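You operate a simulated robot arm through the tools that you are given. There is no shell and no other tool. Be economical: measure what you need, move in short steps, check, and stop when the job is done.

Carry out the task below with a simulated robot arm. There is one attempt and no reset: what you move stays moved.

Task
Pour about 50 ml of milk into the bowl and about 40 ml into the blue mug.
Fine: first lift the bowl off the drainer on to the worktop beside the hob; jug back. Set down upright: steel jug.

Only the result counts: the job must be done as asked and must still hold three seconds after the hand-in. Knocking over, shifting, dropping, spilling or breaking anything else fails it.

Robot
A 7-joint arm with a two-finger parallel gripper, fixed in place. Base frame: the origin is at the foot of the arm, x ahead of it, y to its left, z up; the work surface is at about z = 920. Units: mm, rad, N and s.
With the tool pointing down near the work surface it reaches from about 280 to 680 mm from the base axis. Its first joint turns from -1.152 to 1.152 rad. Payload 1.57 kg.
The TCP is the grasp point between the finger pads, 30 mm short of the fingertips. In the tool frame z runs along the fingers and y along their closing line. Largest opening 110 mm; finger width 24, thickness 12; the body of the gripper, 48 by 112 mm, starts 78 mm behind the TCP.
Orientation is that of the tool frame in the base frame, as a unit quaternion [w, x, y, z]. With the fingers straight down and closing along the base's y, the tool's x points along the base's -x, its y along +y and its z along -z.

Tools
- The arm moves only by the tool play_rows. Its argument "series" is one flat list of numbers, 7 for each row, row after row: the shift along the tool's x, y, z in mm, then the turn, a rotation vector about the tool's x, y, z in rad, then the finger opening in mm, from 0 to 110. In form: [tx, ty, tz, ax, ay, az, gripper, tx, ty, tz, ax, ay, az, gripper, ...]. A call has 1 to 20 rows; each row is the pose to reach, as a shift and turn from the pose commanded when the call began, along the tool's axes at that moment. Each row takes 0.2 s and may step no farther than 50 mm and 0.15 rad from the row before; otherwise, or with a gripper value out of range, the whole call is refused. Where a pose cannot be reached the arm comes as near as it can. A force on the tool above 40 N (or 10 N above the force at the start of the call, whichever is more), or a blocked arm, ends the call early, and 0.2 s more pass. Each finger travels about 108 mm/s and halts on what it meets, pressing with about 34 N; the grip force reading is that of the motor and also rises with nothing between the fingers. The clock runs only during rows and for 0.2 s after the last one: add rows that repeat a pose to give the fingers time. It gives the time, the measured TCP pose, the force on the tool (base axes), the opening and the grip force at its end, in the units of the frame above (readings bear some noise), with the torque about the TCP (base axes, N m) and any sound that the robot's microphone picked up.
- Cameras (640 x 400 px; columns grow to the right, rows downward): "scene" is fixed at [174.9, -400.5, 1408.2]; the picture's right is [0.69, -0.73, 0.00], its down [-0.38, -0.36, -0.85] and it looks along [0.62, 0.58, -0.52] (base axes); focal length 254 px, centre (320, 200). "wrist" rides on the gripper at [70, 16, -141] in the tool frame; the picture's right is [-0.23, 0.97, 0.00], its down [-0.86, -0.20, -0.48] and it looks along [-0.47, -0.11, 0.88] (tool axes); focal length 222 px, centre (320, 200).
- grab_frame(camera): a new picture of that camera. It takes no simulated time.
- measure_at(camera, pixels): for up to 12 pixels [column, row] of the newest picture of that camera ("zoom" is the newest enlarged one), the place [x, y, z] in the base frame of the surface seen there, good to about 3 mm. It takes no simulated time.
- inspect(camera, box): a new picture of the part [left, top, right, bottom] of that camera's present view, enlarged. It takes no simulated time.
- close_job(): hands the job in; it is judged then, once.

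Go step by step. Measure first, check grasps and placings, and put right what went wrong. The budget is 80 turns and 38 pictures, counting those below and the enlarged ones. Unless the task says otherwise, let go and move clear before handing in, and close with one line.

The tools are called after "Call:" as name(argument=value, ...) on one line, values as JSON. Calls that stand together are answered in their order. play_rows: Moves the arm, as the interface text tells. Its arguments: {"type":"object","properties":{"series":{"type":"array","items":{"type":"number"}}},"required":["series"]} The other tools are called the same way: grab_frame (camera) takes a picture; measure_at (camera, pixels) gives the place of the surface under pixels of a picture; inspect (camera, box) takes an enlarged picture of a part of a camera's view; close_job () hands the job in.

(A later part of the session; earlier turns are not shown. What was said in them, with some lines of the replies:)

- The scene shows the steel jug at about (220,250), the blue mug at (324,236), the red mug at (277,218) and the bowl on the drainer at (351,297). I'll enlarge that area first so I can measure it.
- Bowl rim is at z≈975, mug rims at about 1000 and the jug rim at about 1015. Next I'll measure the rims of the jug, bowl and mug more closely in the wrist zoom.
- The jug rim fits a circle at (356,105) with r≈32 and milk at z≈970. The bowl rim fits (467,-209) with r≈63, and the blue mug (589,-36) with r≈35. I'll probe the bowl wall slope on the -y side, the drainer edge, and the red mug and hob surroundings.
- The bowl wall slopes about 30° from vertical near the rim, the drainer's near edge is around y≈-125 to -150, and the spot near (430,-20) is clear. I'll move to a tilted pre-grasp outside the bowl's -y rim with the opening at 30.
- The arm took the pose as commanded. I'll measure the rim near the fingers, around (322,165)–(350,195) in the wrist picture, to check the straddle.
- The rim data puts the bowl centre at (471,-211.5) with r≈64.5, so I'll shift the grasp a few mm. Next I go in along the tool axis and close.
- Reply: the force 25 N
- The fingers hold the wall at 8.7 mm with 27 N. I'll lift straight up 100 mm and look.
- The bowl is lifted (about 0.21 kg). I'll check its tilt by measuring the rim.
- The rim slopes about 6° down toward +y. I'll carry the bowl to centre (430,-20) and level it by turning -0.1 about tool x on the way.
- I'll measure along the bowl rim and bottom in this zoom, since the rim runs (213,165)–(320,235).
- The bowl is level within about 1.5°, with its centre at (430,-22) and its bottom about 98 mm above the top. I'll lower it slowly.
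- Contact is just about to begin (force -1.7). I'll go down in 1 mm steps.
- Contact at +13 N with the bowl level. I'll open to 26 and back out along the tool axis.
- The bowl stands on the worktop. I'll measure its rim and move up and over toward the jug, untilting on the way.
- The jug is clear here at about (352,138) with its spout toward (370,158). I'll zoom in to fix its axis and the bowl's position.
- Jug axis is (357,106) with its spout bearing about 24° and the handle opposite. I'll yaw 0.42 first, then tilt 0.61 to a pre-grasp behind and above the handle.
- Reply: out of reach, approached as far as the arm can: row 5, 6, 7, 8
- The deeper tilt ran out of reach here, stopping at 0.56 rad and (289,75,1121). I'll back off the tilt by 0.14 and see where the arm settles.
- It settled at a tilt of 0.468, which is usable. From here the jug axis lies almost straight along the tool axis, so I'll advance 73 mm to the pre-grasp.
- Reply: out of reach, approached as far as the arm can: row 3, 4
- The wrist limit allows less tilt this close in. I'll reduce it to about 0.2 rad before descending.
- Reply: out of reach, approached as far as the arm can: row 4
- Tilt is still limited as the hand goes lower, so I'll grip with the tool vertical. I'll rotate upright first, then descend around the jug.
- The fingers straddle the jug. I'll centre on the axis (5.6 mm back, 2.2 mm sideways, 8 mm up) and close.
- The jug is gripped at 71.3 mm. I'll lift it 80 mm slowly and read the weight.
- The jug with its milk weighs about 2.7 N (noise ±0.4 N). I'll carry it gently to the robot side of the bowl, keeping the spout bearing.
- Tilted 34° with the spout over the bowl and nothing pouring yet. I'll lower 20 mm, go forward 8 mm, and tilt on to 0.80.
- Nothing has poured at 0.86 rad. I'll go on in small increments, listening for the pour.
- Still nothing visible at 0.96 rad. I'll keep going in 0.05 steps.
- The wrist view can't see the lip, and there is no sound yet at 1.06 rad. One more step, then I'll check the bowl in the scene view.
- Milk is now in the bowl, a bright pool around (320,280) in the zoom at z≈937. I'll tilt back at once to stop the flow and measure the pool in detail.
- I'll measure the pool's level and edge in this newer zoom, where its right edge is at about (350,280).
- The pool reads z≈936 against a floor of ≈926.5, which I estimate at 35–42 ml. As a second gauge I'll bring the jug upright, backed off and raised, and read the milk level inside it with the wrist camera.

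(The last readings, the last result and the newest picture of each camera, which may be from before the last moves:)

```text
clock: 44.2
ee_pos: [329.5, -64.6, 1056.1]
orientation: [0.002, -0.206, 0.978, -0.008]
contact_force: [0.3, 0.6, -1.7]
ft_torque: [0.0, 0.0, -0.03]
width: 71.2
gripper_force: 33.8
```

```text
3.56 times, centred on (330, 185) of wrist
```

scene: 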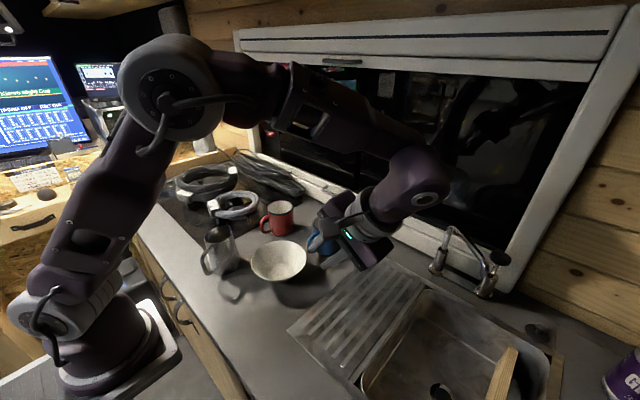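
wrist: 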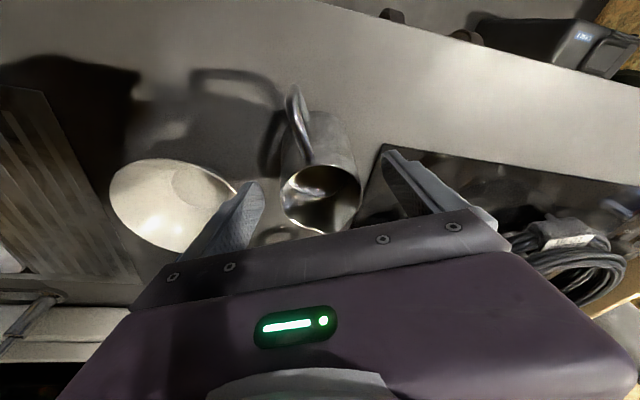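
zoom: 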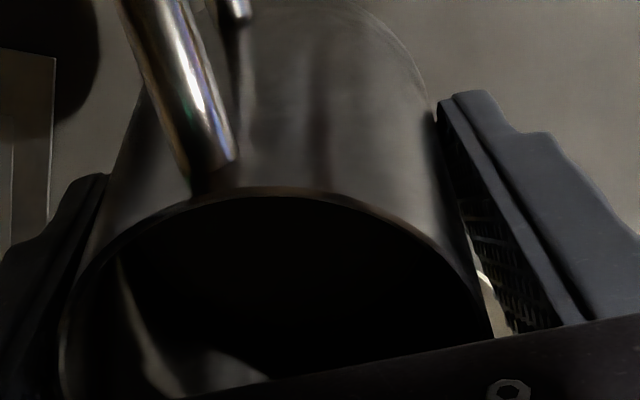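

The interior is dark but depth may still read there. I'll measure several interior pixels.

Call:
measure_at(camera="zoom", pixels=[[290, 225], [300, 250], [250, 270], [300, 280], [350, 290], [300, 310], [400, 310], [300, 340], [250, 330], [350, 340], [200, 320], [260, 190]])

Call:
measure_at(camera="zoom", pixels=[[270, 230], [320, 230], [350, 250], [250, 240], [380, 280], [220, 270], [320, 265], [275, 260], [330, 320], [275, 310], [230, 350], [220, 190]])

Call:
play_rows(series=[0, 0, 0, 0, 0, 0, 30])

Call:
play_rows(series=[0, 0, 0, 0, 0, 0, 30])

Call:
play_rows(series=[0, 0, 0, 0, 0, 0, 30])

Call:
play_rows(series=[0, 0, 0, 0, 0, 0, 30])

Call:
play_rows(series=[0, 0, 0, 0, 0, 0, 30])

Call:
play_rows(series=[0, 0, 0, 0, 0, 0, 30])

Call:
play_rows(series=[0, 0, 0, 0, 0, 0, 30])

Call:
play_rows(series=[0, 0, 0, 0, 0, 0, 30])

```text
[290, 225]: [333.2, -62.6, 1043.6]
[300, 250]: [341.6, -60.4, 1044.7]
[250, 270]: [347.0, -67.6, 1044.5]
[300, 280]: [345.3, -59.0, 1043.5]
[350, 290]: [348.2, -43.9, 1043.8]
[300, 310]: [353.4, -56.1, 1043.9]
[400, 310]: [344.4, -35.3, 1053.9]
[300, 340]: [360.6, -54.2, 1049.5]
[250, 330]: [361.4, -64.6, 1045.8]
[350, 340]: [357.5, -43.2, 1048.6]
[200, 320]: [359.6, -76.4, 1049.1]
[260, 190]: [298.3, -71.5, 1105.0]
```

```text
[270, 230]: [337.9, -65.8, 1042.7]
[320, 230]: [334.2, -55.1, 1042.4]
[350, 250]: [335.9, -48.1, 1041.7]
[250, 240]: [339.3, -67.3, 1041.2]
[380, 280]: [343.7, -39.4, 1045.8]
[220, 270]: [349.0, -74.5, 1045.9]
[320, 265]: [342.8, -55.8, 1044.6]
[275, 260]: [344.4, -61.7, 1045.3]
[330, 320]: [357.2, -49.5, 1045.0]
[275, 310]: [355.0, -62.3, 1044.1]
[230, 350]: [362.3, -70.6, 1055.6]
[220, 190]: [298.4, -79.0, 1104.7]
```

```text
clock: 44.6
ee_pos: [328.7, -63.9, 1055.2]
orientation: [0.003, -0.207, 0.978, -0.008]
contact_force: [-0.7, -0.9, -2.2]
ft_torque: [0.01, -0.03, 0.02]
width: 71.1
gripper_force: 34.1
```

```text
clock: 45.0
ee_pos: [329.8, -64.0, 1055.8]
orientation: [0.002, -0.207, 0.978, -0.009]
contact_force: [0.1, 0.1, -2.2]
ft_torque: [0.0, 0.01, 0.0]
width: 71.4
gripper_force: 33.8
```

```text
clock: 45.4
ee_pos: [328.5, -64.6, 1054.9]
orientation: [0.002, -0.207, 0.978, -0.008]
contact_force: [0.2, -0.1, -2.6]
ft_torque: [0.01, 0.0, 0.0]
width: 71.3
gripper_force: 34.2
```

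```text
clock: 45.8
ee_pos: [328.8, -64.1, 1055.1]
orientation: [0.003, -0.207, 0.978, -0.008]
contact_force: [-0.3, 0.2, -2.1]
ft_torque: [-0.01, -0.01, 0.02]
width: 71.1
gripper_force: 33.9
```

```text
clock: 46.2
ee_pos: [329.0, -63.5, 1054.7]
orientation: [0.003, -0.208, 0.978, -0.008]
contact_force: [-0.3, -0.6, -2.6]
ft_torque: [0.01, -0.02, 0.01]
width: 71.2
gripper_force: 33.2
```

```text
clock: 46.6
ee_pos: [328.5, -65.0, 1055.8]
orientation: [0.003, -0.208, 0.978, -0.009]
contact_force: [0.5, -1.2, -3.2]
ft_torque: [0.02, 0.0, 0.01]
width: 71.2
gripper_force: 33.8
```

```text
clock: 47.0
ee_pos: [328.8, -64.0, 1055.7]
orientation: [0.002, -0.207, 0.978, -0.008]
contact_force: [0.3, 0.2, -2.8]
ft_torque: [0.01, -0.02, -0.01]
width: 70.9
gripper_force: 34.1
```

```text
clock: 47.4
ee_pos: [329.3, -63.8, 1054.4]
orientation: [0.003, -0.208, 0.978, -0.008]
contact_force: [0.2, -0.1, -3.3]
ft_torque: [0.02, 0.01, 0.04]
width: 71.2
gripper_force: 33.6
```

The jug level fell from about +0.3 to −11.4 mm relative to the TCP, and at r≈34 mm that is about 42 ml. That agrees with the bowl reading, so I'll pour roughly 8 ml more at nearly the same tilt, then re-measure.

Call:
play_rows(series=[0, 0, 0, 0, 0.08, 0, 30, 0, 0, 0, 0, 0.17, 0, 30, 0, 0, 0, 0, 0.26, 0, 30, 0, 0, 0, 0, 0.35, 0, 30, 0, 0, 0, 0, 0.44, 0, 30, 0, 0, 0, 0, 0.53, 0, 30, 0, 0, 0, 0, 0.62, 0, 30, 0, 0, 0, 0, 0.71, 0, 30, -7, 0, 12, 0, 0.76, 0, 30, -14, 0, 24, 0, 0.8, 0, 30, -20, 0, 35, 0, 0.86, 0, 30, -20, 0, 35, 0, 0.94, 0, 30, -20, 0, 35, 0, 1.0, 0, 30, -20, 0, 35, 0, 1.05, 0, 30, -20, 0, 35, 0, 1.088, 0, 30, -20, 0, 35, 0, 1.088, 0, 30, -20, 0, 35, 0, 1.088, 0, 30, -20, 0, 35, 0, 1.088, 0, 30, -20, 0, 35, 0, 1.0, 0, 30, -20, 0, 35, 0, 0.9, 0, 30])

Call:
play_rows(series=[0, 0, 0, 0, -0.1, 0, 30, 0, 0, 0, 0, -0.16, 0, 30, 13, 0, -2, 0, -0.2, 0, 30, 26, 0, -4, 0, -0.25, 0, 30, 39.8, 0, -6.3, 0, -0.32, 0, 30, 39.8, 0, -6.3, 0, -0.41, 0, 30, 39.8, 0, -6.3, 0, -0.5, 0, 30, 39.8, 0, -6.3, 0, -0.6, 0, 30, 39.8, 0, -6.3, 0, -0.7, 0, 30, 39.8, 0, -6.3, 0, -0.8, 0, 30, 39.8, 0, -6.3, 0, -0.88, 0, 30, 39.8, 0, -6.3, 0, -0.9, 0, 30, 39.8, 0, -6.3, 0, -0.9, 0, 30, 39.8, 0, -6.3, 0, -0.9, 0, 30, 39.8, 0, -6.3, 0, -0.9, 0, 30])

Call:
inspect(camera="wrist", box=[240, 130, 420, 240])

Call:
measure_at(camera="zoom", pixels=[[290, 225], [300, 250], [250, 270], [300, 280], [350, 290], [300, 310], [275, 285], [325, 290], [250, 300], [325, 250], [260, 190], [220, 190]])

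Call:
measure_at(camera="zoom", pixels=[[270, 230], [320, 230], [350, 250], [250, 240], [340, 270], [230, 270], [320, 265], [275, 260], [330, 310], [275, 310], [290, 190], [320, 190]])

Call:
play_rows(series=[0, 0, 0, 0, 0, 0, 30])

Call:
play_rows(series=[0, 0, 0, 0, 0, 0, 30])

Call:
play_rows(series=[0, 0, 0, 0, 0, 0, 30])

Call:
inspect(camera="scene", box=[240, 205, 340, 295])

```text
clock: 51.6
ee_pos: [346.0, -56.6, 1020.2]
orientation: [-0.423, -0.183, 0.882, -0.098]
contact_force: [0.5, 0.4, -2.9]
ft_torque: [0.01, -0.06, -0.01]
width: 71.2
gripper_force: 34.0
```

```text
clock: 54.8
ee_pos: [328.3, -64.2, 1054.0]
orientation: [0.003, -0.207, 0.978, -0.009]
contact_force: [-0.5, 0.7, -2.4]
ft_torque: [-0.01, -0.02, -0.05]
width: 71.1
gripper_force: 34.0
```

```text
3.56 times, centred on (330, 185) of wrist
```

zoom: 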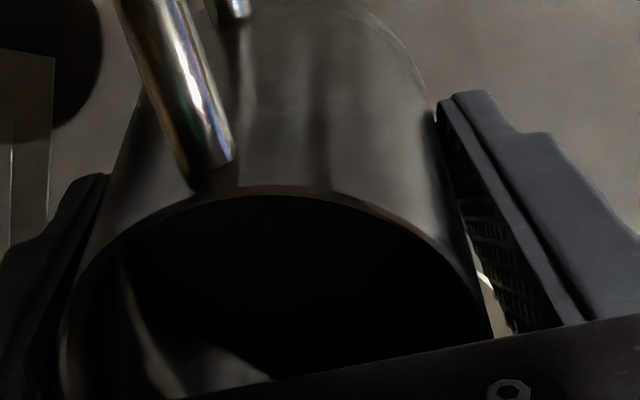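

```text
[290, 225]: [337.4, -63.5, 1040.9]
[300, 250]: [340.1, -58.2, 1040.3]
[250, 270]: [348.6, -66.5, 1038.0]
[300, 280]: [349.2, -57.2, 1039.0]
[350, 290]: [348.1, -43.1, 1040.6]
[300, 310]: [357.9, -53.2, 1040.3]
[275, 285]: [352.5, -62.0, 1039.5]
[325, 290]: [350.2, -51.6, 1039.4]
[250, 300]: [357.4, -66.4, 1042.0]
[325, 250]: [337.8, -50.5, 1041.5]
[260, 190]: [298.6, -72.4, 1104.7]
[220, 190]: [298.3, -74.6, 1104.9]
```

```text
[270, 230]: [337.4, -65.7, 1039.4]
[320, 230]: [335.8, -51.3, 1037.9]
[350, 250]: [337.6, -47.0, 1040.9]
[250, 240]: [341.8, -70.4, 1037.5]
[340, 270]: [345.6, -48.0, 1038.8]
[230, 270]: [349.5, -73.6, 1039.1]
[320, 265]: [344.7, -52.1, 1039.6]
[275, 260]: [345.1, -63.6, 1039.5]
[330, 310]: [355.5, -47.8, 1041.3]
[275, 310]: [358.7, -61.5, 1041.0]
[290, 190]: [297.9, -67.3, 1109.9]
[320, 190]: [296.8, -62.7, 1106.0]
```

```text
clock: 55.2
ee_pos: [329.5, -63.6, 1054.9]
orientation: [0.003, -0.207, 0.978, -0.009]
contact_force: [-0.7, 0.5, -2.2]
ft_torque: [0.05, -0.03, 0.0]
width: 71.1
gripper_force: 34.8
```

```text
clock: 55.6
ee_pos: [328.1, -64.8, 1054.5]
orientation: [0.002, -0.207, 0.978, -0.008]
contact_force: [0.2, -0.5, -2.9]
ft_torque: [0.02, 0.0, -0.02]
width: 71.1
gripper_force: 34.0
```

```text
clock: 56.0
ee_pos: [329.2, -64.9, 1055.0]
orientation: [0.003, -0.207, 0.978, -0.01]
contact_force: [0.4, -0.6, -2.1]
ft_torque: [-0.01, 0.01, 0.03]
width: 71.3
gripper_force: 34.0
```

```text
4.44 times, centred on (290, 250) of scene
```

zoom: 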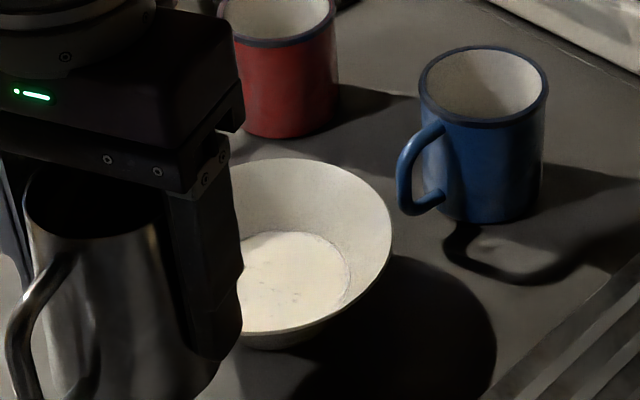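

The jug level dropped another 4 mm, or about 14 ml, giving roughly 55 ml in total. I'll cross-check with the pool in the bowl.

Call:
measure_at(camera="zoom", pixels=[[260, 250], [280, 250], [300, 260], [320, 270], [270, 280], [290, 290], [310, 290], [260, 300], [280, 310], [250, 280], [330, 280], [300, 275]])

Call:
measure_at(camera="zoom", pixels=[[346, 278], [347, 270], [340, 258], [325, 244], [305, 235], [280, 232], [255, 236], [340, 295], [320, 315], [290, 327], [265, 331], [245, 330]])

Call:
measure_at(camera="zoom", pixels=[[391, 230], [380, 197], [350, 172], [310, 160], [270, 160], [240, 168], [387, 255], [360, 290], [335, 312], [300, 327], [260, 333], [245, 332]])

```text
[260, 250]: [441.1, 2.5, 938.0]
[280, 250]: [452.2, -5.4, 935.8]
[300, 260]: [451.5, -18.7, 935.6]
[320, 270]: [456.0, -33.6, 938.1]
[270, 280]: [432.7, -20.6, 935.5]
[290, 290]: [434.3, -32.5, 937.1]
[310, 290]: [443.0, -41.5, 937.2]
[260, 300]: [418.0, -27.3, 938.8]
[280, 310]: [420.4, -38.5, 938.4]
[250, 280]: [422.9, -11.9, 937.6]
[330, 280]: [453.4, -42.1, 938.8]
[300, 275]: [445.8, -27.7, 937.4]
```

```text
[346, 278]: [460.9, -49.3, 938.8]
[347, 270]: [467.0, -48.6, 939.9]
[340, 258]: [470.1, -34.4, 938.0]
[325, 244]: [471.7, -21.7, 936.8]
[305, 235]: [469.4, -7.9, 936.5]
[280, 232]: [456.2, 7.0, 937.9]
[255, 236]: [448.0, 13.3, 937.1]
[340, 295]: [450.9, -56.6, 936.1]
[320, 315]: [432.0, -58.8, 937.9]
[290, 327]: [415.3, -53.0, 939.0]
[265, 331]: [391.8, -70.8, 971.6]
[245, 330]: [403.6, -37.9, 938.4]
```

```text
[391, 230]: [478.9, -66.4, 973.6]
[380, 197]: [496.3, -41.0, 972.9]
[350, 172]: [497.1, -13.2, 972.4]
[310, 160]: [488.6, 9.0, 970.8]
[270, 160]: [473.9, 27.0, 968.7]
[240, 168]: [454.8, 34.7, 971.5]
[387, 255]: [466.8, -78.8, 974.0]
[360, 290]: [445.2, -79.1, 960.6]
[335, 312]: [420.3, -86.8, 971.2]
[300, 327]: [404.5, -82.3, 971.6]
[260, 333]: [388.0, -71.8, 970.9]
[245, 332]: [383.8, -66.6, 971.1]
```

The bowl pool reads z≈937.4, or about 42 ml by its geometry, against about 55 ml by the jug drop, so 50 ml is a fair middle and I'll stop there. Next I carry the jug high to the −y side of the blue mug and yaw the spout to about 70°, away from the mug's handle.

Call:
play_rows(series=[0, 0, -12, 0, 0, 0, 30, 0, 0, -30, 0, 0, 0, 30, 0, 0, -45, 0, 0, 0, 30, -5.4, -4.6, -45, 0, 0, -0.024, 30, -19.8, -16.7, -45, 0, 0, -0.088, 30, -39.5, -33.5, -45, 0, 0, -0.176, 30, -62.9, -53.3, -45, 0, 0, -0.28, 30, -89.8, -76.1, -45, 0, 0, -0.4, 30, -116.7, -98.9, -45, 0, 0, -0.52, 30, -140, -118.7, -45, 0, 0, -0.624, 30, -159.8, -135.5, -45, 0, 0, -0.712, 30, -174.2, -147.6, -45, 0, 0, -0.776, 30, -179.6, -152.2, -45, 0, 0, -0.8, 30, -179.6, -152.2, -45, 0, 0, -0.8, 30])

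Call:
grab_frame(camera="scene")

```text
clock: 59.0
ee_pos: [554.8, -130.3, 1102.7]
orientation: [-0.001, -0.572, 0.82, -0.009]
contact_force: [0.4, 0.0, -3.0]
ft_torque: [0.03, 0.0, 0.01]
width: 71.0
gripper_force: 34.2
```

```text
8 pictures are left
```

scene: 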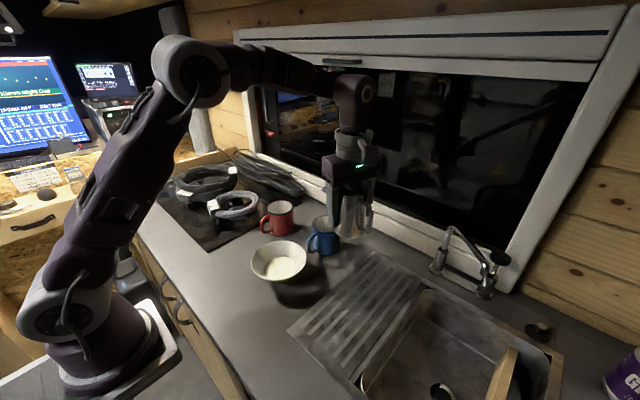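

The jug hangs at the mug's −y side with the spout bearing 70°. I'll tilt to 0.75 in place and verify the arm follows.

Call:
play_rows(series=[0, 0.5, 0, 0, 0.05, 0, 30, 0, 1, 0, 0, 0.13, 0, 30, 0, 1.5, 0, 0, 0.22, 0, 30, 0, 2, 0, 0, 0.31, 0, 30, 0, 2, 0, 0, 0.4, 0, 30, 0, 2, 0, 0, 0.49, 0, 30, 0, 2, 0, 0, 0.58, 0, 30, 0, 2, 0, 0, 0.67, 0, 30, 0, 2, 0, 0, 0.75, 0, 30, 0, 2, 0, 0, 0.75, 0, 30])

```text
clock: 61.2
ee_pos: [554.5, -129.5, 1102.9]
orientation: [-0.302, -0.528, 0.764, -0.217]
contact_force: [0.2, 0.3, -3.5]
ft_torque: [0.01, -0.02, 0.02]
width: 71.2
gripper_force: 34.1
```

The arm follows at tilt 0.76. I'll bring the spout forward 21 mm and down 67 mm over the mug, tilt to about 0.96, which is below the pour onset, and check the alignment.

Call:
play_rows(series=[-10, 0, 6, 0, 0, 0, 30, -25, 0, 14, 0, 0.04, 0, 30, -40, 0, 22, 0, 0.08, 0, 30, -53, 0, 30, 0, 0.12, 0, 30, -61.1, 0, 34.3, 0, 0.16, 0, 30, -61.1, 0, 34.3, 0, 0.2, 0, 30, -61.1, 0, 34.3, 0, 0.2, 0, 30])

Call:
inspect(camera="scene", box=[270, 170, 390, 260])

```text
clock: 62.8
ee_pos: [560.7, -109.8, 1036.3]
orientation: [-0.376, -0.505, 0.729, -0.27]
contact_force: [-0.6, 0.6, -2.3]
ft_torque: [0.04, -0.03, 0.02]
width: 70.9
gripper_force: 34.3
```

```text
4.44 times, centred on (330, 215) of scene
```

zoom: 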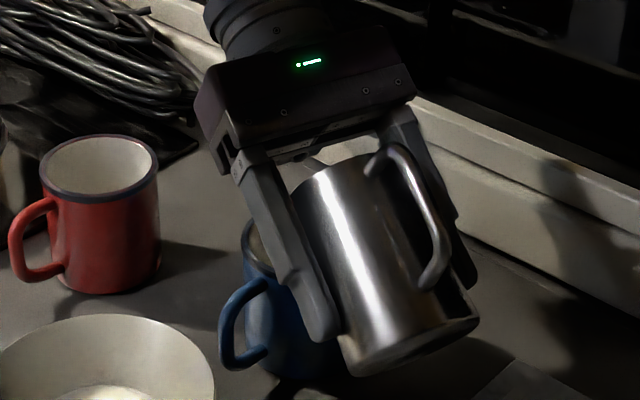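

The spout overhangs the mug with clearance. I'll tilt to about 1.16 with a short dwell, tilt back, withdraw upright and read the jug level.

Call:
play_rows(series=[0, 0, 0, 0, 0.04, 0, 30, 0, 0, 0, 0, 0.08, 0, 30, 0, 0, 0, 0, 0.11, 0, 30, 0, 0, 0, 0, 0.14, 0, 30, 0, 0, 0, 0, 0.16, 0, 30, 0, 0, 0, 0, 0.18, 0, 30, 0, 0, 0, 0, 0.197, 0, 30, 0, 0, 0, 0, 0.197, 0, 30, 0, 0, 0, 0, 0.197, 0, 30, 0, 0, 0, 0, 0.197, 0, 30, 0, 0, 0, 0, 0.1, 0, 30, 0, 0, 0, 0, 0, 0, 30, 0, 0, 0, 0, -0.1, 0, 30, 0, 0, 0, 0, -0.1, 0, 30])

Call:
play_rows(series=[0, 0, 0, 0, -0.06, 0, 30, 13, 0, -6, 0, -0.1, 0, 30, 30, 0, -13, 0, -0.1, 0, 30, 47, 0, -21, 0, -0.13, 0, 30, 63.9, 0, -28.4, 0, -0.2, 0, 30, 63.9, 0, -28.4, 0, -0.29, 0, 30, 63.9, 0, -28.4, 0, -0.38, 0, 30, 63.9, 0, -28.4, 0, -0.47, 0, 30, 63.9, 0, -28.4, 0, -0.56, 0, 30, 63.9, 0, -28.4, 0, -0.65, 0, 30, 63.9, 0, -28.4, 0, -0.74, 0, 30, 63.9, 0, -28.4, 0, -0.83, 0, 30, 63.9, 0, -28.4, 0, -0.866, 0, 30, 63.9, 0, -28.4, 0, -0.866, 0, 30, 63.9, 0, -28.4, 0, -0.866, 0, 30, 63.9, 0, -28.4, 0, -0.866, 0, 30])

Call:
inspect(camera="wrist", box=[240, 130, 420, 240])

Call:
measure_at(camera="zoom", pixels=[[290, 225], [300, 250], [250, 270], [300, 280], [350, 290], [300, 310], [275, 285], [325, 290], [250, 300], [325, 250], [260, 190], [220, 190]])

Call:
measure_at(camera="zoom", pixels=[[270, 230], [320, 230], [350, 250], [250, 240], [340, 270], [230, 270], [320, 265], [275, 260], [330, 310], [275, 310], [290, 190], [320, 190]])

Call:
play_rows(series=[0, 0, 0, 0, 0, 0, 30])

Call:
play_rows(series=[0, 0, 0, 0, 0, 0, 30])

Call:
play_rows(series=[0, 0, 0, 0, 0, 0, 30])

Call:
inspect(camera="scene", box=[280, 190, 380, 265])

```text
clock: 65.8
ee_pos: [561.5, -109.6, 1037.0]
orientation: [-0.338, -0.517, 0.747, -0.244]
contact_force: [0.1, 0.6, -2.0]
ft_torque: [0.06, -0.01, -0.01]
width: 71.2
gripper_force: 33.9
```

```text
clock: 69.2
ee_pos: [553.6, -128.5, 1103.3]
orientation: [0.006, -0.572, 0.82, -0.005]
contact_force: [0.7, 0.7, -2.4]
ft_torque: [-0.02, -0.01, 0.01]
width: 71.0
gripper_force: 34.0
```

```text
3.56 times, centred on (330, 185) of wrist
```

zoom: 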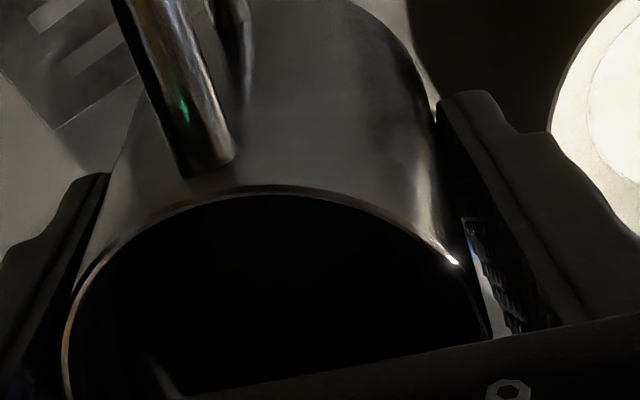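

```text
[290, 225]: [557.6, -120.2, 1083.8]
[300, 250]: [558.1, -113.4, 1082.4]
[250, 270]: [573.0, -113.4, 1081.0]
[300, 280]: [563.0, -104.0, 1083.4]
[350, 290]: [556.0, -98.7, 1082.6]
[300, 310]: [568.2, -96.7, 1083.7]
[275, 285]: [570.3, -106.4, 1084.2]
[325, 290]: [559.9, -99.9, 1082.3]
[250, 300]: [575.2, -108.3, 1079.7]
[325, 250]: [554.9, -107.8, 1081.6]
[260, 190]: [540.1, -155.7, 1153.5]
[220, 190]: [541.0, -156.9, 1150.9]
```

```text
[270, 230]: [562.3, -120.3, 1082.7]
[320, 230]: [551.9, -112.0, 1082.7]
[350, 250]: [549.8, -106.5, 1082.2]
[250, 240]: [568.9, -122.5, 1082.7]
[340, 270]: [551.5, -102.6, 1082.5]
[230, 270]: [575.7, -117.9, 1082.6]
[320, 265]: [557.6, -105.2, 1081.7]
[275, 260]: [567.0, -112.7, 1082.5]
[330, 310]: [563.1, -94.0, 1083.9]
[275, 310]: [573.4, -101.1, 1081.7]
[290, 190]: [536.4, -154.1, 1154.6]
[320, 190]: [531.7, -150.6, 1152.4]
```

```text
clock: 69.6
ee_pos: [552.5, -129.0, 1103.1]
orientation: [0.005, -0.571, 0.821, -0.004]
contact_force: [0.3, -0.2, -3.4]
ft_torque: [0.0, 0.0, -0.01]
width: 70.9
gripper_force: 33.3
```

```text
clock: 70.0
ee_pos: [552.9, -127.6, 1103.0]
orientation: [0.005, -0.571, 0.821, -0.004]
contact_force: [0.2, -0.6, -2.0]
ft_torque: [-0.01, -0.02, -0.02]
width: 70.9
gripper_force: 34.3
```

```text
clock: 70.4
ee_pos: [552.8, -127.9, 1102.8]
orientation: [0.006, -0.572, 0.82, -0.004]
contact_force: [0.0, 0.5, -2.5]
ft_torque: [-0.01, -0.01, 0.0]
width: 71.2
gripper_force: 34.7
```

```text
5.33 times, centred on (330, 228) of scene
```

zoom: 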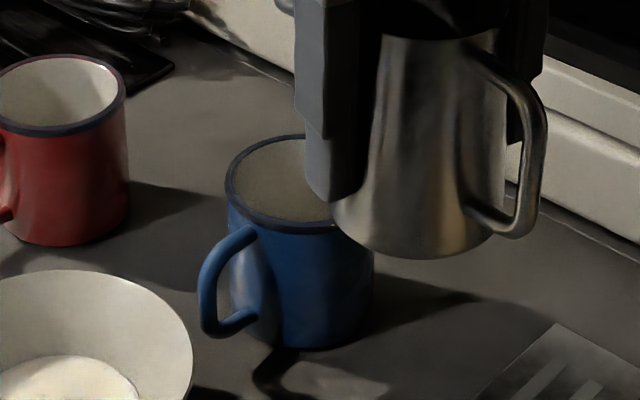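

The jug level fell about 5.5 mm more, so about 18 ml went into the mug, with no spill visible. I need about 22 ml more, so I'll repeat with a slightly greater tilt of 1.205, then withdraw and measure again.

Call:
measure_at(camera="zoom", pixels=[[280, 180], [300, 190], [310, 205], [300, 215], [285, 205], [265, 190], [260, 175], [295, 160]])

Call:
play_rows(series=[0, 0, 0, 0, 0.05, 0, 30, 0, 0, 0, 0, 0.13, 0, 30, 0, 0, 0, 0, 0.22, 0, 30, 0, 0, 0, 0, 0.31, 0, 30, 0, 0, 0, 0, 0.4, 0, 30, 0, 0, 0, 0, 0.49, 0, 30, 0, 0, 0, 0, 0.58, 0, 30, 0, 0, 0, 0, 0.67, 0, 30, 0, 0, 0, 0, 0.76, 0, 30, -5, 0, 17, 0, 0.78, 0, 30, -10, 0, 34, 0, 0.8, 0, 30, -15, 0, 51, 0, 0.84, 0, 30, -19.5, 0, 67, 0, 0.88, 0, 30, -19.5, 0, 67, 0, 0.95, 0, 30, -19.5, 0, 67, 0, 0.95, 0, 30])

Call:
play_rows(series=[0, 0, 0, 0, 0.05, 0, 30, 0, 0, 0, 0, 0.1, 0, 30, 0, 0, 0, 0, 0.15, 0, 30, 0, 0, 0, 0, 0.19, 0, 30, 0, 0, 0, 0, 0.22, 0, 30, 0, 0, 0, 0, 0.245, 0, 30, 0, 0, 0, 0, 0.266, 0, 30, 0, 0, 0, 0, 0.266, 0, 30, 0, 0, 0, 0, 0.266, 0, 30, 0, 0, 0, 0, 0.266, 0, 30, 0, 0, 0, 0, 0.17, 0, 30, 0, 0, 0, 0, 0.07, 0, 30, 0, 0, 0, 0, -0.03, 0, 30, 0, 0, 0, 0, -0.03, 0, 30])

Call:
play_rows(series=[0, 0, 0, 0, -0.06, 0, 30, 13, 0, -5, 0, -0.12, 0, 30, 30, 0, -11, 0, -0.13, 0, 30, 47, 0, -18, 0, -0.17, 0, 30, 65.2, 0, -25.3, 0, -0.23, 0, 30, 65.2, 0, -25.3, 0, -0.32, 0, 30, 65.2, 0, -25.3, 0, -0.41, 0, 30, 65.2, 0, -25.3, 0, -0.5, 0, 30, 65.2, 0, -25.3, 0, -0.59, 0, 30, 65.2, 0, -25.3, 0, -0.68, 0, 30, 65.2, 0, -25.3, 0, -0.77, 0, 30, 65.2, 0, -25.3, 0, -0.86, 0, 30, 65.2, 0, -25.3, 0, -0.92, 0, 30, 65.2, 0, -25.3, 0, -0.92, 0, 30, 65.2, 0, -25.3, 0, -0.92, 0, 30, 65.2, 0, -25.3, 0, -0.92, 0, 30])

Call:
inspect(camera="wrist", box=[240, 130, 420, 240])

Call:
measure_at(camera="zoom", pixels=[[290, 225], [300, 250], [250, 270], [300, 280], [350, 290], [300, 310], [275, 285], [325, 290], [250, 300], [325, 250], [260, 190], [220, 190]])

Call:
measure_at(camera="zoom", pixels=[[270, 230], [320, 230], [350, 250], [250, 240], [340, 270], [230, 270], [320, 265], [275, 260], [330, 310], [275, 310], [290, 190], [320, 190]])

Call:
play_rows(series=[0, 0, 0, 0, 0, 0, 30])

Call:
play_rows(series=[0, 0, 0, 0, 0, 0, 30])

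Call:
play_rows(series=[0, 0, 0, 0, 0, 0, 30])

```text
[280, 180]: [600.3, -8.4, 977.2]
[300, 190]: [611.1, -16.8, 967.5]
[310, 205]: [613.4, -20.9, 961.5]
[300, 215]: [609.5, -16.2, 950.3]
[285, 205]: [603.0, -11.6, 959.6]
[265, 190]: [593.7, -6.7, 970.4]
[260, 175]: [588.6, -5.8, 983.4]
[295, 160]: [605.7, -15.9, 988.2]
```

```text
clock: 73.6
ee_pos: [560.7, -109.8, 1036.6]
orientation: [-0.371, -0.506, 0.732, -0.265]
contact_force: [0.1, -0.9, -3.1]
ft_torque: [0.04, 0.01, 0.0]
width: 70.8
gripper_force: 33.7
```

```text
clock: 76.6
ee_pos: [559.5, -110.7, 1036.4]
orientation: [-0.359, -0.511, 0.737, -0.257]
contact_force: [0.3, -0.1, -1.8]
ft_torque: [0.04, 0.01, 0.01]
width: 71.0
gripper_force: 33.7
```

```text
clock: 80.0
ee_pos: [552.5, -127.9, 1103.0]
orientation: [0.006, -0.572, 0.82, -0.005]
contact_force: [-0.5, -1.2, -2.5]
ft_torque: [0.0, 0.03, 0.02]
width: 70.7
gripper_force: 34.1
```

```text
3.56 times, centred on (330, 185) of wrist
```

zoom: 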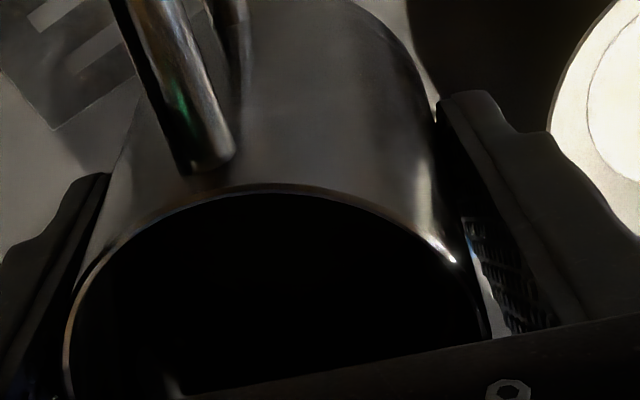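

```text
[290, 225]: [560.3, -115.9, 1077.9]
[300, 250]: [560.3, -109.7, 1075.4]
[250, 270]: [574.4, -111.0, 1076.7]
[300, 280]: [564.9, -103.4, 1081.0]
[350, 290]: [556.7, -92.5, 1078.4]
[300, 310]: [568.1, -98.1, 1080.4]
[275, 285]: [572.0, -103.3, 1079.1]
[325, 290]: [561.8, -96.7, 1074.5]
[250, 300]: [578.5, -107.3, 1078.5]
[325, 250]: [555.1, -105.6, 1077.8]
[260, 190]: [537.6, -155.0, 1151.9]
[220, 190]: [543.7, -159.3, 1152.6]
```

```text
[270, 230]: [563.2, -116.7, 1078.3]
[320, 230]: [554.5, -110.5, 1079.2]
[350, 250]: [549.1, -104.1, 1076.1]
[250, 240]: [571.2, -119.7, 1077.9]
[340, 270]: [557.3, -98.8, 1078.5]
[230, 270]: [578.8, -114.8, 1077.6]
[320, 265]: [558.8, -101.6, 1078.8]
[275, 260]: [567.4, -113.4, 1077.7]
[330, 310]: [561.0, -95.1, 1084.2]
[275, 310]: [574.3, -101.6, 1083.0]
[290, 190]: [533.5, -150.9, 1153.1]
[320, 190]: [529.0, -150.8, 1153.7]
```

```text
clock: 80.4
ee_pos: [552.1, -128.3, 1103.2]
orientation: [0.005, -0.572, 0.82, -0.006]
contact_force: [0.3, 0.0, -1.5]
ft_torque: [0.01, -0.01, 0.02]
width: 70.9
gripper_force: 34.2
```

```text
clock: 80.8
ee_pos: [552.9, -127.4, 1102.6]
orientation: [0.006, -0.572, 0.82, -0.004]
contact_force: [0.3, -0.6, -1.8]
ft_torque: [-0.01, 0.03, -0.02]
width: 71.0
gripper_force: 33.4
```

```text
clock: 81.2
ee_pos: [553.2, -128.0, 1103.4]
orientation: [0.005, -0.572, 0.821, -0.005]
contact_force: [0.0, -0.3, -2.1]
ft_torque: [0.01, 0.0, -0.03]
width: 70.8
gripper_force: 33.2
```

The jug fell another 4.7 mm, a total of about 10.2 mm or 34–36 ml into the mug. To check the mug directly I'll move the hand so the wrist camera looks into it.

Call:
play_rows(series=[0, 0, -12, 0, 0, 0, 30, -5, 4, -15, 0, 0, 0, 30, -18, 14, -15, 0, 0, 0, 30, -37, 29, -15, 0, 0, 0, 30, -60, 46, -15, 0, 0, 0, 30, -84, 65, -15, 0, 0, 0, 30, -108, 84, -15, 0, 0, 0, 30, -131, 101, -15, 0, 0, 0, 30, -150, 116, -15, 0, 0, 0, 30, -162, 126, -15, 0, 0, 0, 30, -167.4, 129.7, -15, 0, 0, 0, 30, -167.4, 129.7, -15, 0, 0, 0, 30])

Call:
grab_frame(camera="wrist")

```text
clock: 83.8
ee_pos: [488.2, 74.0, 1117.2]
orientation: [0.005, -0.572, 0.82, -0.005]
contact_force: [-0.6, -0.7, -2.1]
ft_torque: [-0.01, 0.01, -0.02]
width: 70.9
gripper_force: 34.1
```

```text
3 pictures are left
```

wrist: 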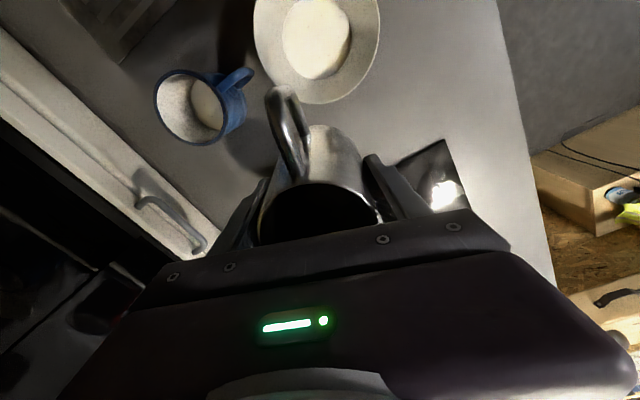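

The milk shows in the mug at about (207,105) and in the bowl at about (317,38). I'll measure both surfaces.

Call:
measure_at(camera="wrist", pixels=[[205, 95], [210, 100], [205, 105], [212, 108], [208, 112], [214, 115], [200, 100], [216, 105], [203, 90], [210, 120], [196, 90], [198, 108]])

Call:
measure_at(camera="wrist", pixels=[[202, 97], [207, 97], [212, 103], [208, 103], [202, 103], [210, 112], [205, 112], [215, 111], [206, 117], [200, 94], [213, 98], [218, 112]])

Call:
measure_at(camera="wrist", pixels=[[317, 38], [300, 30], [335, 30], [310, 55], [325, 60], [300, 50], [330, 45], [315, 20], [284, 40], [350, 38], [318, 79], [340, 10]])

```text
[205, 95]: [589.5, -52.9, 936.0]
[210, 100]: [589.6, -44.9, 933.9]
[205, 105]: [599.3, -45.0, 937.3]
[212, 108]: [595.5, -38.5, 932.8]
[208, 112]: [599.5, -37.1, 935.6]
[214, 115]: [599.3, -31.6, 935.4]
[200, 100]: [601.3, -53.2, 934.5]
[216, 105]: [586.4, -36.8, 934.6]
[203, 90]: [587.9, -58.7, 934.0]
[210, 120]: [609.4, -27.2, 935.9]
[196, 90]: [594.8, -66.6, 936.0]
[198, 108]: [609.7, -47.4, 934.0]
```

```text
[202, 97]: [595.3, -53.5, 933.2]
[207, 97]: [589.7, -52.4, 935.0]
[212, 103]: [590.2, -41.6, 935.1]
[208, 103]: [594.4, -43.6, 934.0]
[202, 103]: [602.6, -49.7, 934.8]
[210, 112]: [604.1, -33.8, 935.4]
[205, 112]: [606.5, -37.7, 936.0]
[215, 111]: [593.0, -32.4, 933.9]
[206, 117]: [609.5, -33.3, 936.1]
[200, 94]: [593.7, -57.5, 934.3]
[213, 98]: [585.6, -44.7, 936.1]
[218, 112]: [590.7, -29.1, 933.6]
```

```text
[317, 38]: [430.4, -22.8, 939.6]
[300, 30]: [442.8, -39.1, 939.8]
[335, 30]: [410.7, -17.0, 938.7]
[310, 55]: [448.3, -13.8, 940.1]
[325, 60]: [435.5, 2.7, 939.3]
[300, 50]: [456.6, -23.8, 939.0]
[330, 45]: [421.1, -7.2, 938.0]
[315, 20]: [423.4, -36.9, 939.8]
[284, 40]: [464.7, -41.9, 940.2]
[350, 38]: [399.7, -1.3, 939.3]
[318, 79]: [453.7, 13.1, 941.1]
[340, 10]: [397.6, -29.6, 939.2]
```

The mug surface is z≈934.9 on a floor of ≈925.4, about 31–35 ml, and the bowl's is 939.4, about 46–50 ml. My tilt model matches the last two pours, so one more pour at 1.222 should add about 6 ml. I'll go back and do it.

Call:
play_rows(series=[5.4, -3.7, 0, 0, 0, 0, 30, 18, -14, 0, 0, 0, 0, 30, 37, -29, 0, 0, 0, 0, 30, 60, -46, 0, 0, 0, 0, 30, 84, -65, 0, 0, 0, 0, 30, 108, -84, 0, 0, 0, 0, 30, 131, -101, 0, 0, 0, 0, 30, 150, -116, 0, 0, 0, 0, 30, 162, -126, 5, 0, 0, 0, 30, 167.4, -129.7, 15, 0, 0, 0, 30, 167.4, -129.7, 15, 0, 0, 0, 30])

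Call:
play_rows(series=[0, 0, 0, 0, 0.05, 0, 30, 0, 0, 0, 0, 0.13, 0, 30, 0, 0, 0, 0, 0.22, 0, 30, 0, 0, 0, 0, 0.31, 0, 30, 0, 0, 0, 0, 0.4, 0, 30, 0, 0, 0, 0, 0.49, 0, 30, 0, 0, 0, 0, 0.58, 0, 30, 0, 0, 0, 0, 0.67, 0, 30, 0, 0, 0, 0, 0.76, 0, 30, -5, 0, 17, 0, 0.78, 0, 30, -10, 0, 34, 0, 0.8, 0, 30, -15, 0, 51, 0, 0.84, 0, 30, -19.5, 0, 67, 0, 0.88, 0, 30, -19.5, 0, 67, 0, 0.95, 0, 30, -19.5, 0, 67, 0, 0.95, 0, 30])

```text
clock: 86.2
ee_pos: [552.8, -128.4, 1104.0]
orientation: [0.005, -0.572, 0.82, -0.003]
contact_force: [0.4, 0.0, -1.5]
ft_torque: [0.0, -0.02, -0.02]
width: 70.8
gripper_force: 33.8
```

```text
clock: 89.4
ee_pos: [560.9, -110.1, 1035.4]
orientation: [-0.369, -0.507, 0.732, -0.265]
contact_force: [-0.1, 0.8, -3.0]
ft_torque: [0.03, 0.01, 0.0]
width: 70.6
gripper_force: 34.2
```

The position repeats the earlier pour pose. Now I pour to 1.222 and withdraw upright.

Call:
play_rows(series=[0, 0, 0, 0, 0.05, 0, 30, 0, 0, 0, 0, 0.1, 0, 30, 0, 0, 0, 0, 0.15, 0, 30, 0, 0, 0, 0, 0.19, 0, 30, 0, 0, 0, 0, 0.23, 0, 30, 0, 0, 0, 0, 0.26, 0, 30, 0, 0, 0, 0, 0.283, 0, 30, 0, 0, 0, 0, 0.283, 0, 30, 0, 0, 0, 0, 0.283, 0, 30, 0, 0, 0, 0, 0.283, 0, 30, 0, 0, 0, 0, 0.17, 0, 30, 0, 0, 0, 0, 0.07, 0, 30, 0, 0, 0, 0, -0.03, 0, 30, 0, 0, 0, 0, -0.03, 0, 30])

Call:
play_rows(series=[0, 0, 0, 0, -0.06, 0, 30, 13, 0, -5, 0, -0.12, 0, 30, 30, 0, -11, 0, -0.13, 0, 30, 47, 0, -18, 0, -0.17, 0, 30, 65.2, 0, -25.3, 0, -0.23, 0, 30, 65.2, 0, -25.3, 0, -0.32, 0, 30, 65.2, 0, -25.3, 0, -0.41, 0, 30, 65.2, 0, -25.3, 0, -0.5, 0, 30, 65.2, 0, -25.3, 0, -0.59, 0, 30, 65.2, 0, -25.3, 0, -0.68, 0, 30, 65.2, 0, -25.3, 0, -0.77, 0, 30, 65.2, 0, -25.3, 0, -0.86, 0, 30, 65.2, 0, -25.3, 0, -0.92, 0, 30, 65.2, 0, -25.3, 0, -0.92, 0, 30])

Call:
play_rows(series=[0, 0, -12, 0, 0, 0, 30, -5, 4, -15, 0, 0, 0, 30, -18, 14, -15, 0, 0, 0, 30, -37, 29, -15, 0, 0, 0, 30, -60, 46, -15, 0, 0, 0, 30, -84, 65, -15, 0, 0, 0, 30, -108, 84, -15, 0, 0, 0, 30, -131, 101, -15, 0, 0, 0, 30, -150, 116, -15, 0, 0, 0, 30, -162, 126, -15, 0, 0, 0, 30, -167.4, 129.7, -15, 0, 0, 0, 30, -167.4, 129.7, -15, 0, 0, 0, 30])

Call:
grab_frame(camera="wrist")

Call:
measure_at(camera="wrist", pixels=[[205, 95], [210, 100], [205, 105], [212, 108], [208, 112], [214, 115], [200, 100], [216, 105], [203, 90], [210, 120], [196, 90], [198, 108]])

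Call:
measure_at(camera="wrist", pixels=[[202, 97], [207, 97], [212, 103], [208, 103], [202, 103], [210, 112], [205, 112], [215, 111], [206, 117], [200, 94], [213, 98], [218, 112]])

```text
clock: 92.4
ee_pos: [560.0, -110.8, 1036.1]
orientation: [-0.359, -0.511, 0.738, -0.257]
contact_force: [-0.3, 0.2, -2.0]
ft_torque: [0.06, -0.04, -0.02]
width: 70.6
gripper_force: 34.0
```

```text
clock: 95.4
ee_pos: [553.3, -127.7, 1103.0]
orientation: [0.006, -0.572, 0.82, -0.004]
contact_force: [-0.6, 0.5, -1.5]
ft_torque: [-0.02, 0.0, 0.0]
width: 71.1
gripper_force: 34.2
```

```text
clock: 98.0
ee_pos: [487.6, 74.6, 1117.6]
orientation: [0.005, -0.573, 0.82, -0.005]
contact_force: [0.0, 0.5, -2.4]
ft_torque: [0.02, 0.01, -0.03]
width: 70.8
gripper_force: 33.6
```

```text
2 pictures are left
```

wrist: 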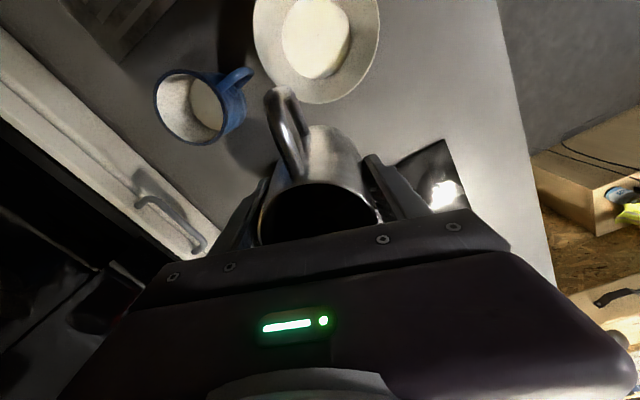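

```text
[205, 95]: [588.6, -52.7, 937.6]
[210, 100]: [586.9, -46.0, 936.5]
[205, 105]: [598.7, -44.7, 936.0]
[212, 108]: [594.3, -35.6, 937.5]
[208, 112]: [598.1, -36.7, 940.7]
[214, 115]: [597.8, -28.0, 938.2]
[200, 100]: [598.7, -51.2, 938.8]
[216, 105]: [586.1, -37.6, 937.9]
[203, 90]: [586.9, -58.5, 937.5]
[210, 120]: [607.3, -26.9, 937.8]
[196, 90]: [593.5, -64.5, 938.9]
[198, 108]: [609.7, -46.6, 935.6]
```

```text
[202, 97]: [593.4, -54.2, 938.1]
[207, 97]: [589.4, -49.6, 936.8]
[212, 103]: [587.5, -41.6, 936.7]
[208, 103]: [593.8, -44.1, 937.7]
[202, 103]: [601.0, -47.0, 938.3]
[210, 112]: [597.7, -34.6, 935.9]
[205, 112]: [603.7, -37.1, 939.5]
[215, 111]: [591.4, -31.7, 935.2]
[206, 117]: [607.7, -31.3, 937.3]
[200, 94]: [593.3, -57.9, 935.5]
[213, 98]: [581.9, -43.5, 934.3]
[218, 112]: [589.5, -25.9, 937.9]
```

The mug surface is now z≈937.4, a depth of about 12 mm, so about 39–41 ml. Next I'll return the jug above its original spot with its original bearing.

Call:
play_rows(series=[0.5, 4, 0, 0, 0, 0.03, 30, 1.7, 15, 0, 0, 0, 0.09, 30, 3.4, 30, 0, 0, 0, 0.18, 30, 5.4, 47, 0, 0, 0, 0.28, 30, 7.7, 67, 0, 0, 0, 0.4, 30, 10, 87, 0, 0, 0, 0.52, 30, 12, 105, 0, 0, 0, 0.625, 30, 13.7, 120, 0, 0, 0, 0.715, 30, 14.8, 130, 0, 0, 0, 0.775, 30, 15.3, 134.5, 0, 0, 0, 0.8, 30, 15.3, 134.5, 0, 0, 0, 0.8, 30, 15.3, 134.5, 0, 0, 0, 0.8, 30])

```text
clock: 100.6
ee_pos: [357.6, 104.8, 1116.4]
orientation: [0.007, -0.207, 0.978, -0.002]
contact_force: [-0.6, -0.1, -1.4]
ft_torque: [0.0, -0.02, -0.02]
width: 70.4
gripper_force: 34.1
```

The jug is over its original spot at the original orientation. I'll lower to about 2 mm above contact.

Call:
play_rows(series=[0, 0, 12, 0, 0, 0, 30, 0, 0, 35, 0, 0, 0, 30, 0, 0, 65, 0, 0, 0, 30, 0, 0, 95, 0, 0, 0, 30, 0, 0, 120, 0, 0, 0, 30, 0, 0, 135, 0, 0, 0, 30, 0, 0, 142, 0, 0, 0, 30, 0, 0, 144, 0, 0, 0, 30, 0, 0, 144, 0, 0, 0, 30])

Call:
play_rows(series=[0, 0, 1, 0, 0, 0, 30, 0, 0, 1, 0, 0, 0, 30])

Call:
play_rows(series=[0, 0, 0.7, 0, 0, 0, 30, 0, 0, 0.7, 0, 0, 0, 30])

```text
clock: 102.6
ee_pos: [358.5, 107.2, 972.7]
orientation: [0.007, -0.208, 0.978, -0.001]
contact_force: [-4.6, 3.0, 30.8]
ft_torque: [0.19, 0.08, -0.13]
width: 70.6
gripper_force: 33.5
```

```text
clock: 103.2
ee_pos: [359.7, 106.8, 971.1]
orientation: [0.008, -0.208, 0.978, -0.001]
contact_force: [-3.6, 5.0, 31.7]
ft_torque: [0.29, 0.13, -0.1]
width: 70.9
gripper_force: 34.5
```

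```text
clock: 103.8
ee_pos: [358.8, 107.7, 970.4]
orientation: [0.008, -0.209, 0.978, -0.002]
contact_force: [-1.6, 8.8, 30.1]
ft_torque: [0.44, 0.11, -0.1]
width: 71.1
gripper_force: 34.5
```

The jug is on the worktop, pressing with about 30 N. I'll relieve it by 1 mm, open slowly, and look before retreating.

Call:
play_rows(series=[0, 0, -0.6, 0, 0, 0, 30, 0, 0, -0.6, 0, 0, 0, 30])

Call:
play_rows(series=[0, 0, 0, 0, 0, 0, 72, 0, 0, 0, 0, 0, 0, 76, 0, 0, 0, 0, 0, 0, 84, 0, 0, 0, 0, 0, 0, 100, 0, 0, 0, 0, 0, 0, 100])

Call:
inspect(camera="scene", box=[160, 170, 360, 300])

```text
clock: 104.4
ee_pos: [359.2, 106.9, 970.1]
orientation: [0.007, -0.206, 0.978, -0.002]
contact_force: [1.7, 5.1, 11.0]
ft_torque: [0.46, -0.44, 0.1]
width: 70.7
gripper_force: 33.8
```

```text
clock: 105.6
ee_pos: [358.2, 106.8, 971.1]
orientation: [0.006, -0.208, 0.978, -0.001]
contact_force: [0.3, -0.8, -0.4]
ft_torque: [0.02, 0.0, 0.01]
width: 100.0
gripper_force: 0.0
```

```text
3.08 times, centred on (260, 235) of scene
```

zoom: 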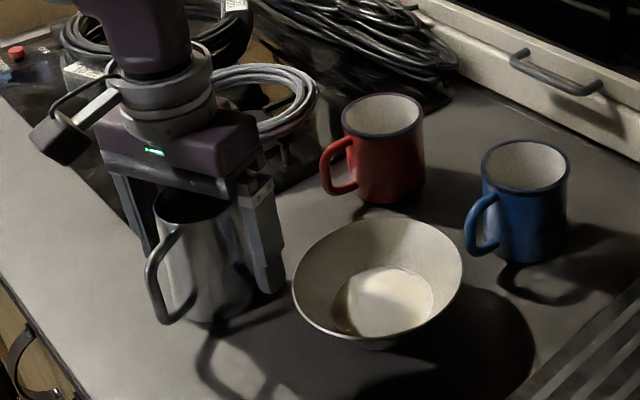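

The jug stands upright, free of the fingers, and there are no spills on the worktop. I'll retreat straight up and take the last picture.

Call:
play_rows(series=[0, 0, -10, 0, 0, 0, 100, 0, 0, -30, 0, 0, 0, 100, 0, 0, -60, 0, 0, 0, 100, 0, 0, -100, 0, 0, 0, 100, 0, 0, -140, 0, 0, 0, 100, 0, 0, -180, 0, 0, 0, 100, 0, 0, -220, 0, 0, 0, 100, 0, 0, -220, 0, 0, 0, 100])

Call:
grab_frame(camera="scene")

```text
clock: 107.4
ee_pos: [356.9, 106.3, 1192.2]
orientation: [0.006, -0.208, 0.978, -0.002]
contact_force: [0.4, 0.1, -0.9]
ft_torque: [0.0, 0.01, 0.05]
width: 99.9
gripper_force: 0.0
```

```text
0 pictures are left
```

scene: 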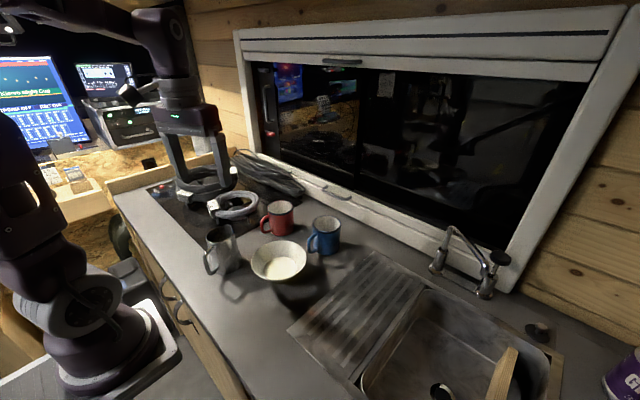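

The jug stands upright at its original place (220,250), the bowl with milk is on the worktop at (279,260), both mugs are where they were, and the hand is clear. I'm handing in.

Call:
close_job()

```text
The job is handed in.
```

I handed the job in with the bowl moved off the drainer to the worktop beside the hob and the steel jug back upright in its original spot; by my readings the bowl holds about 45–55 ml of milk and the blue mug about 40 ml, and I saw no spills.
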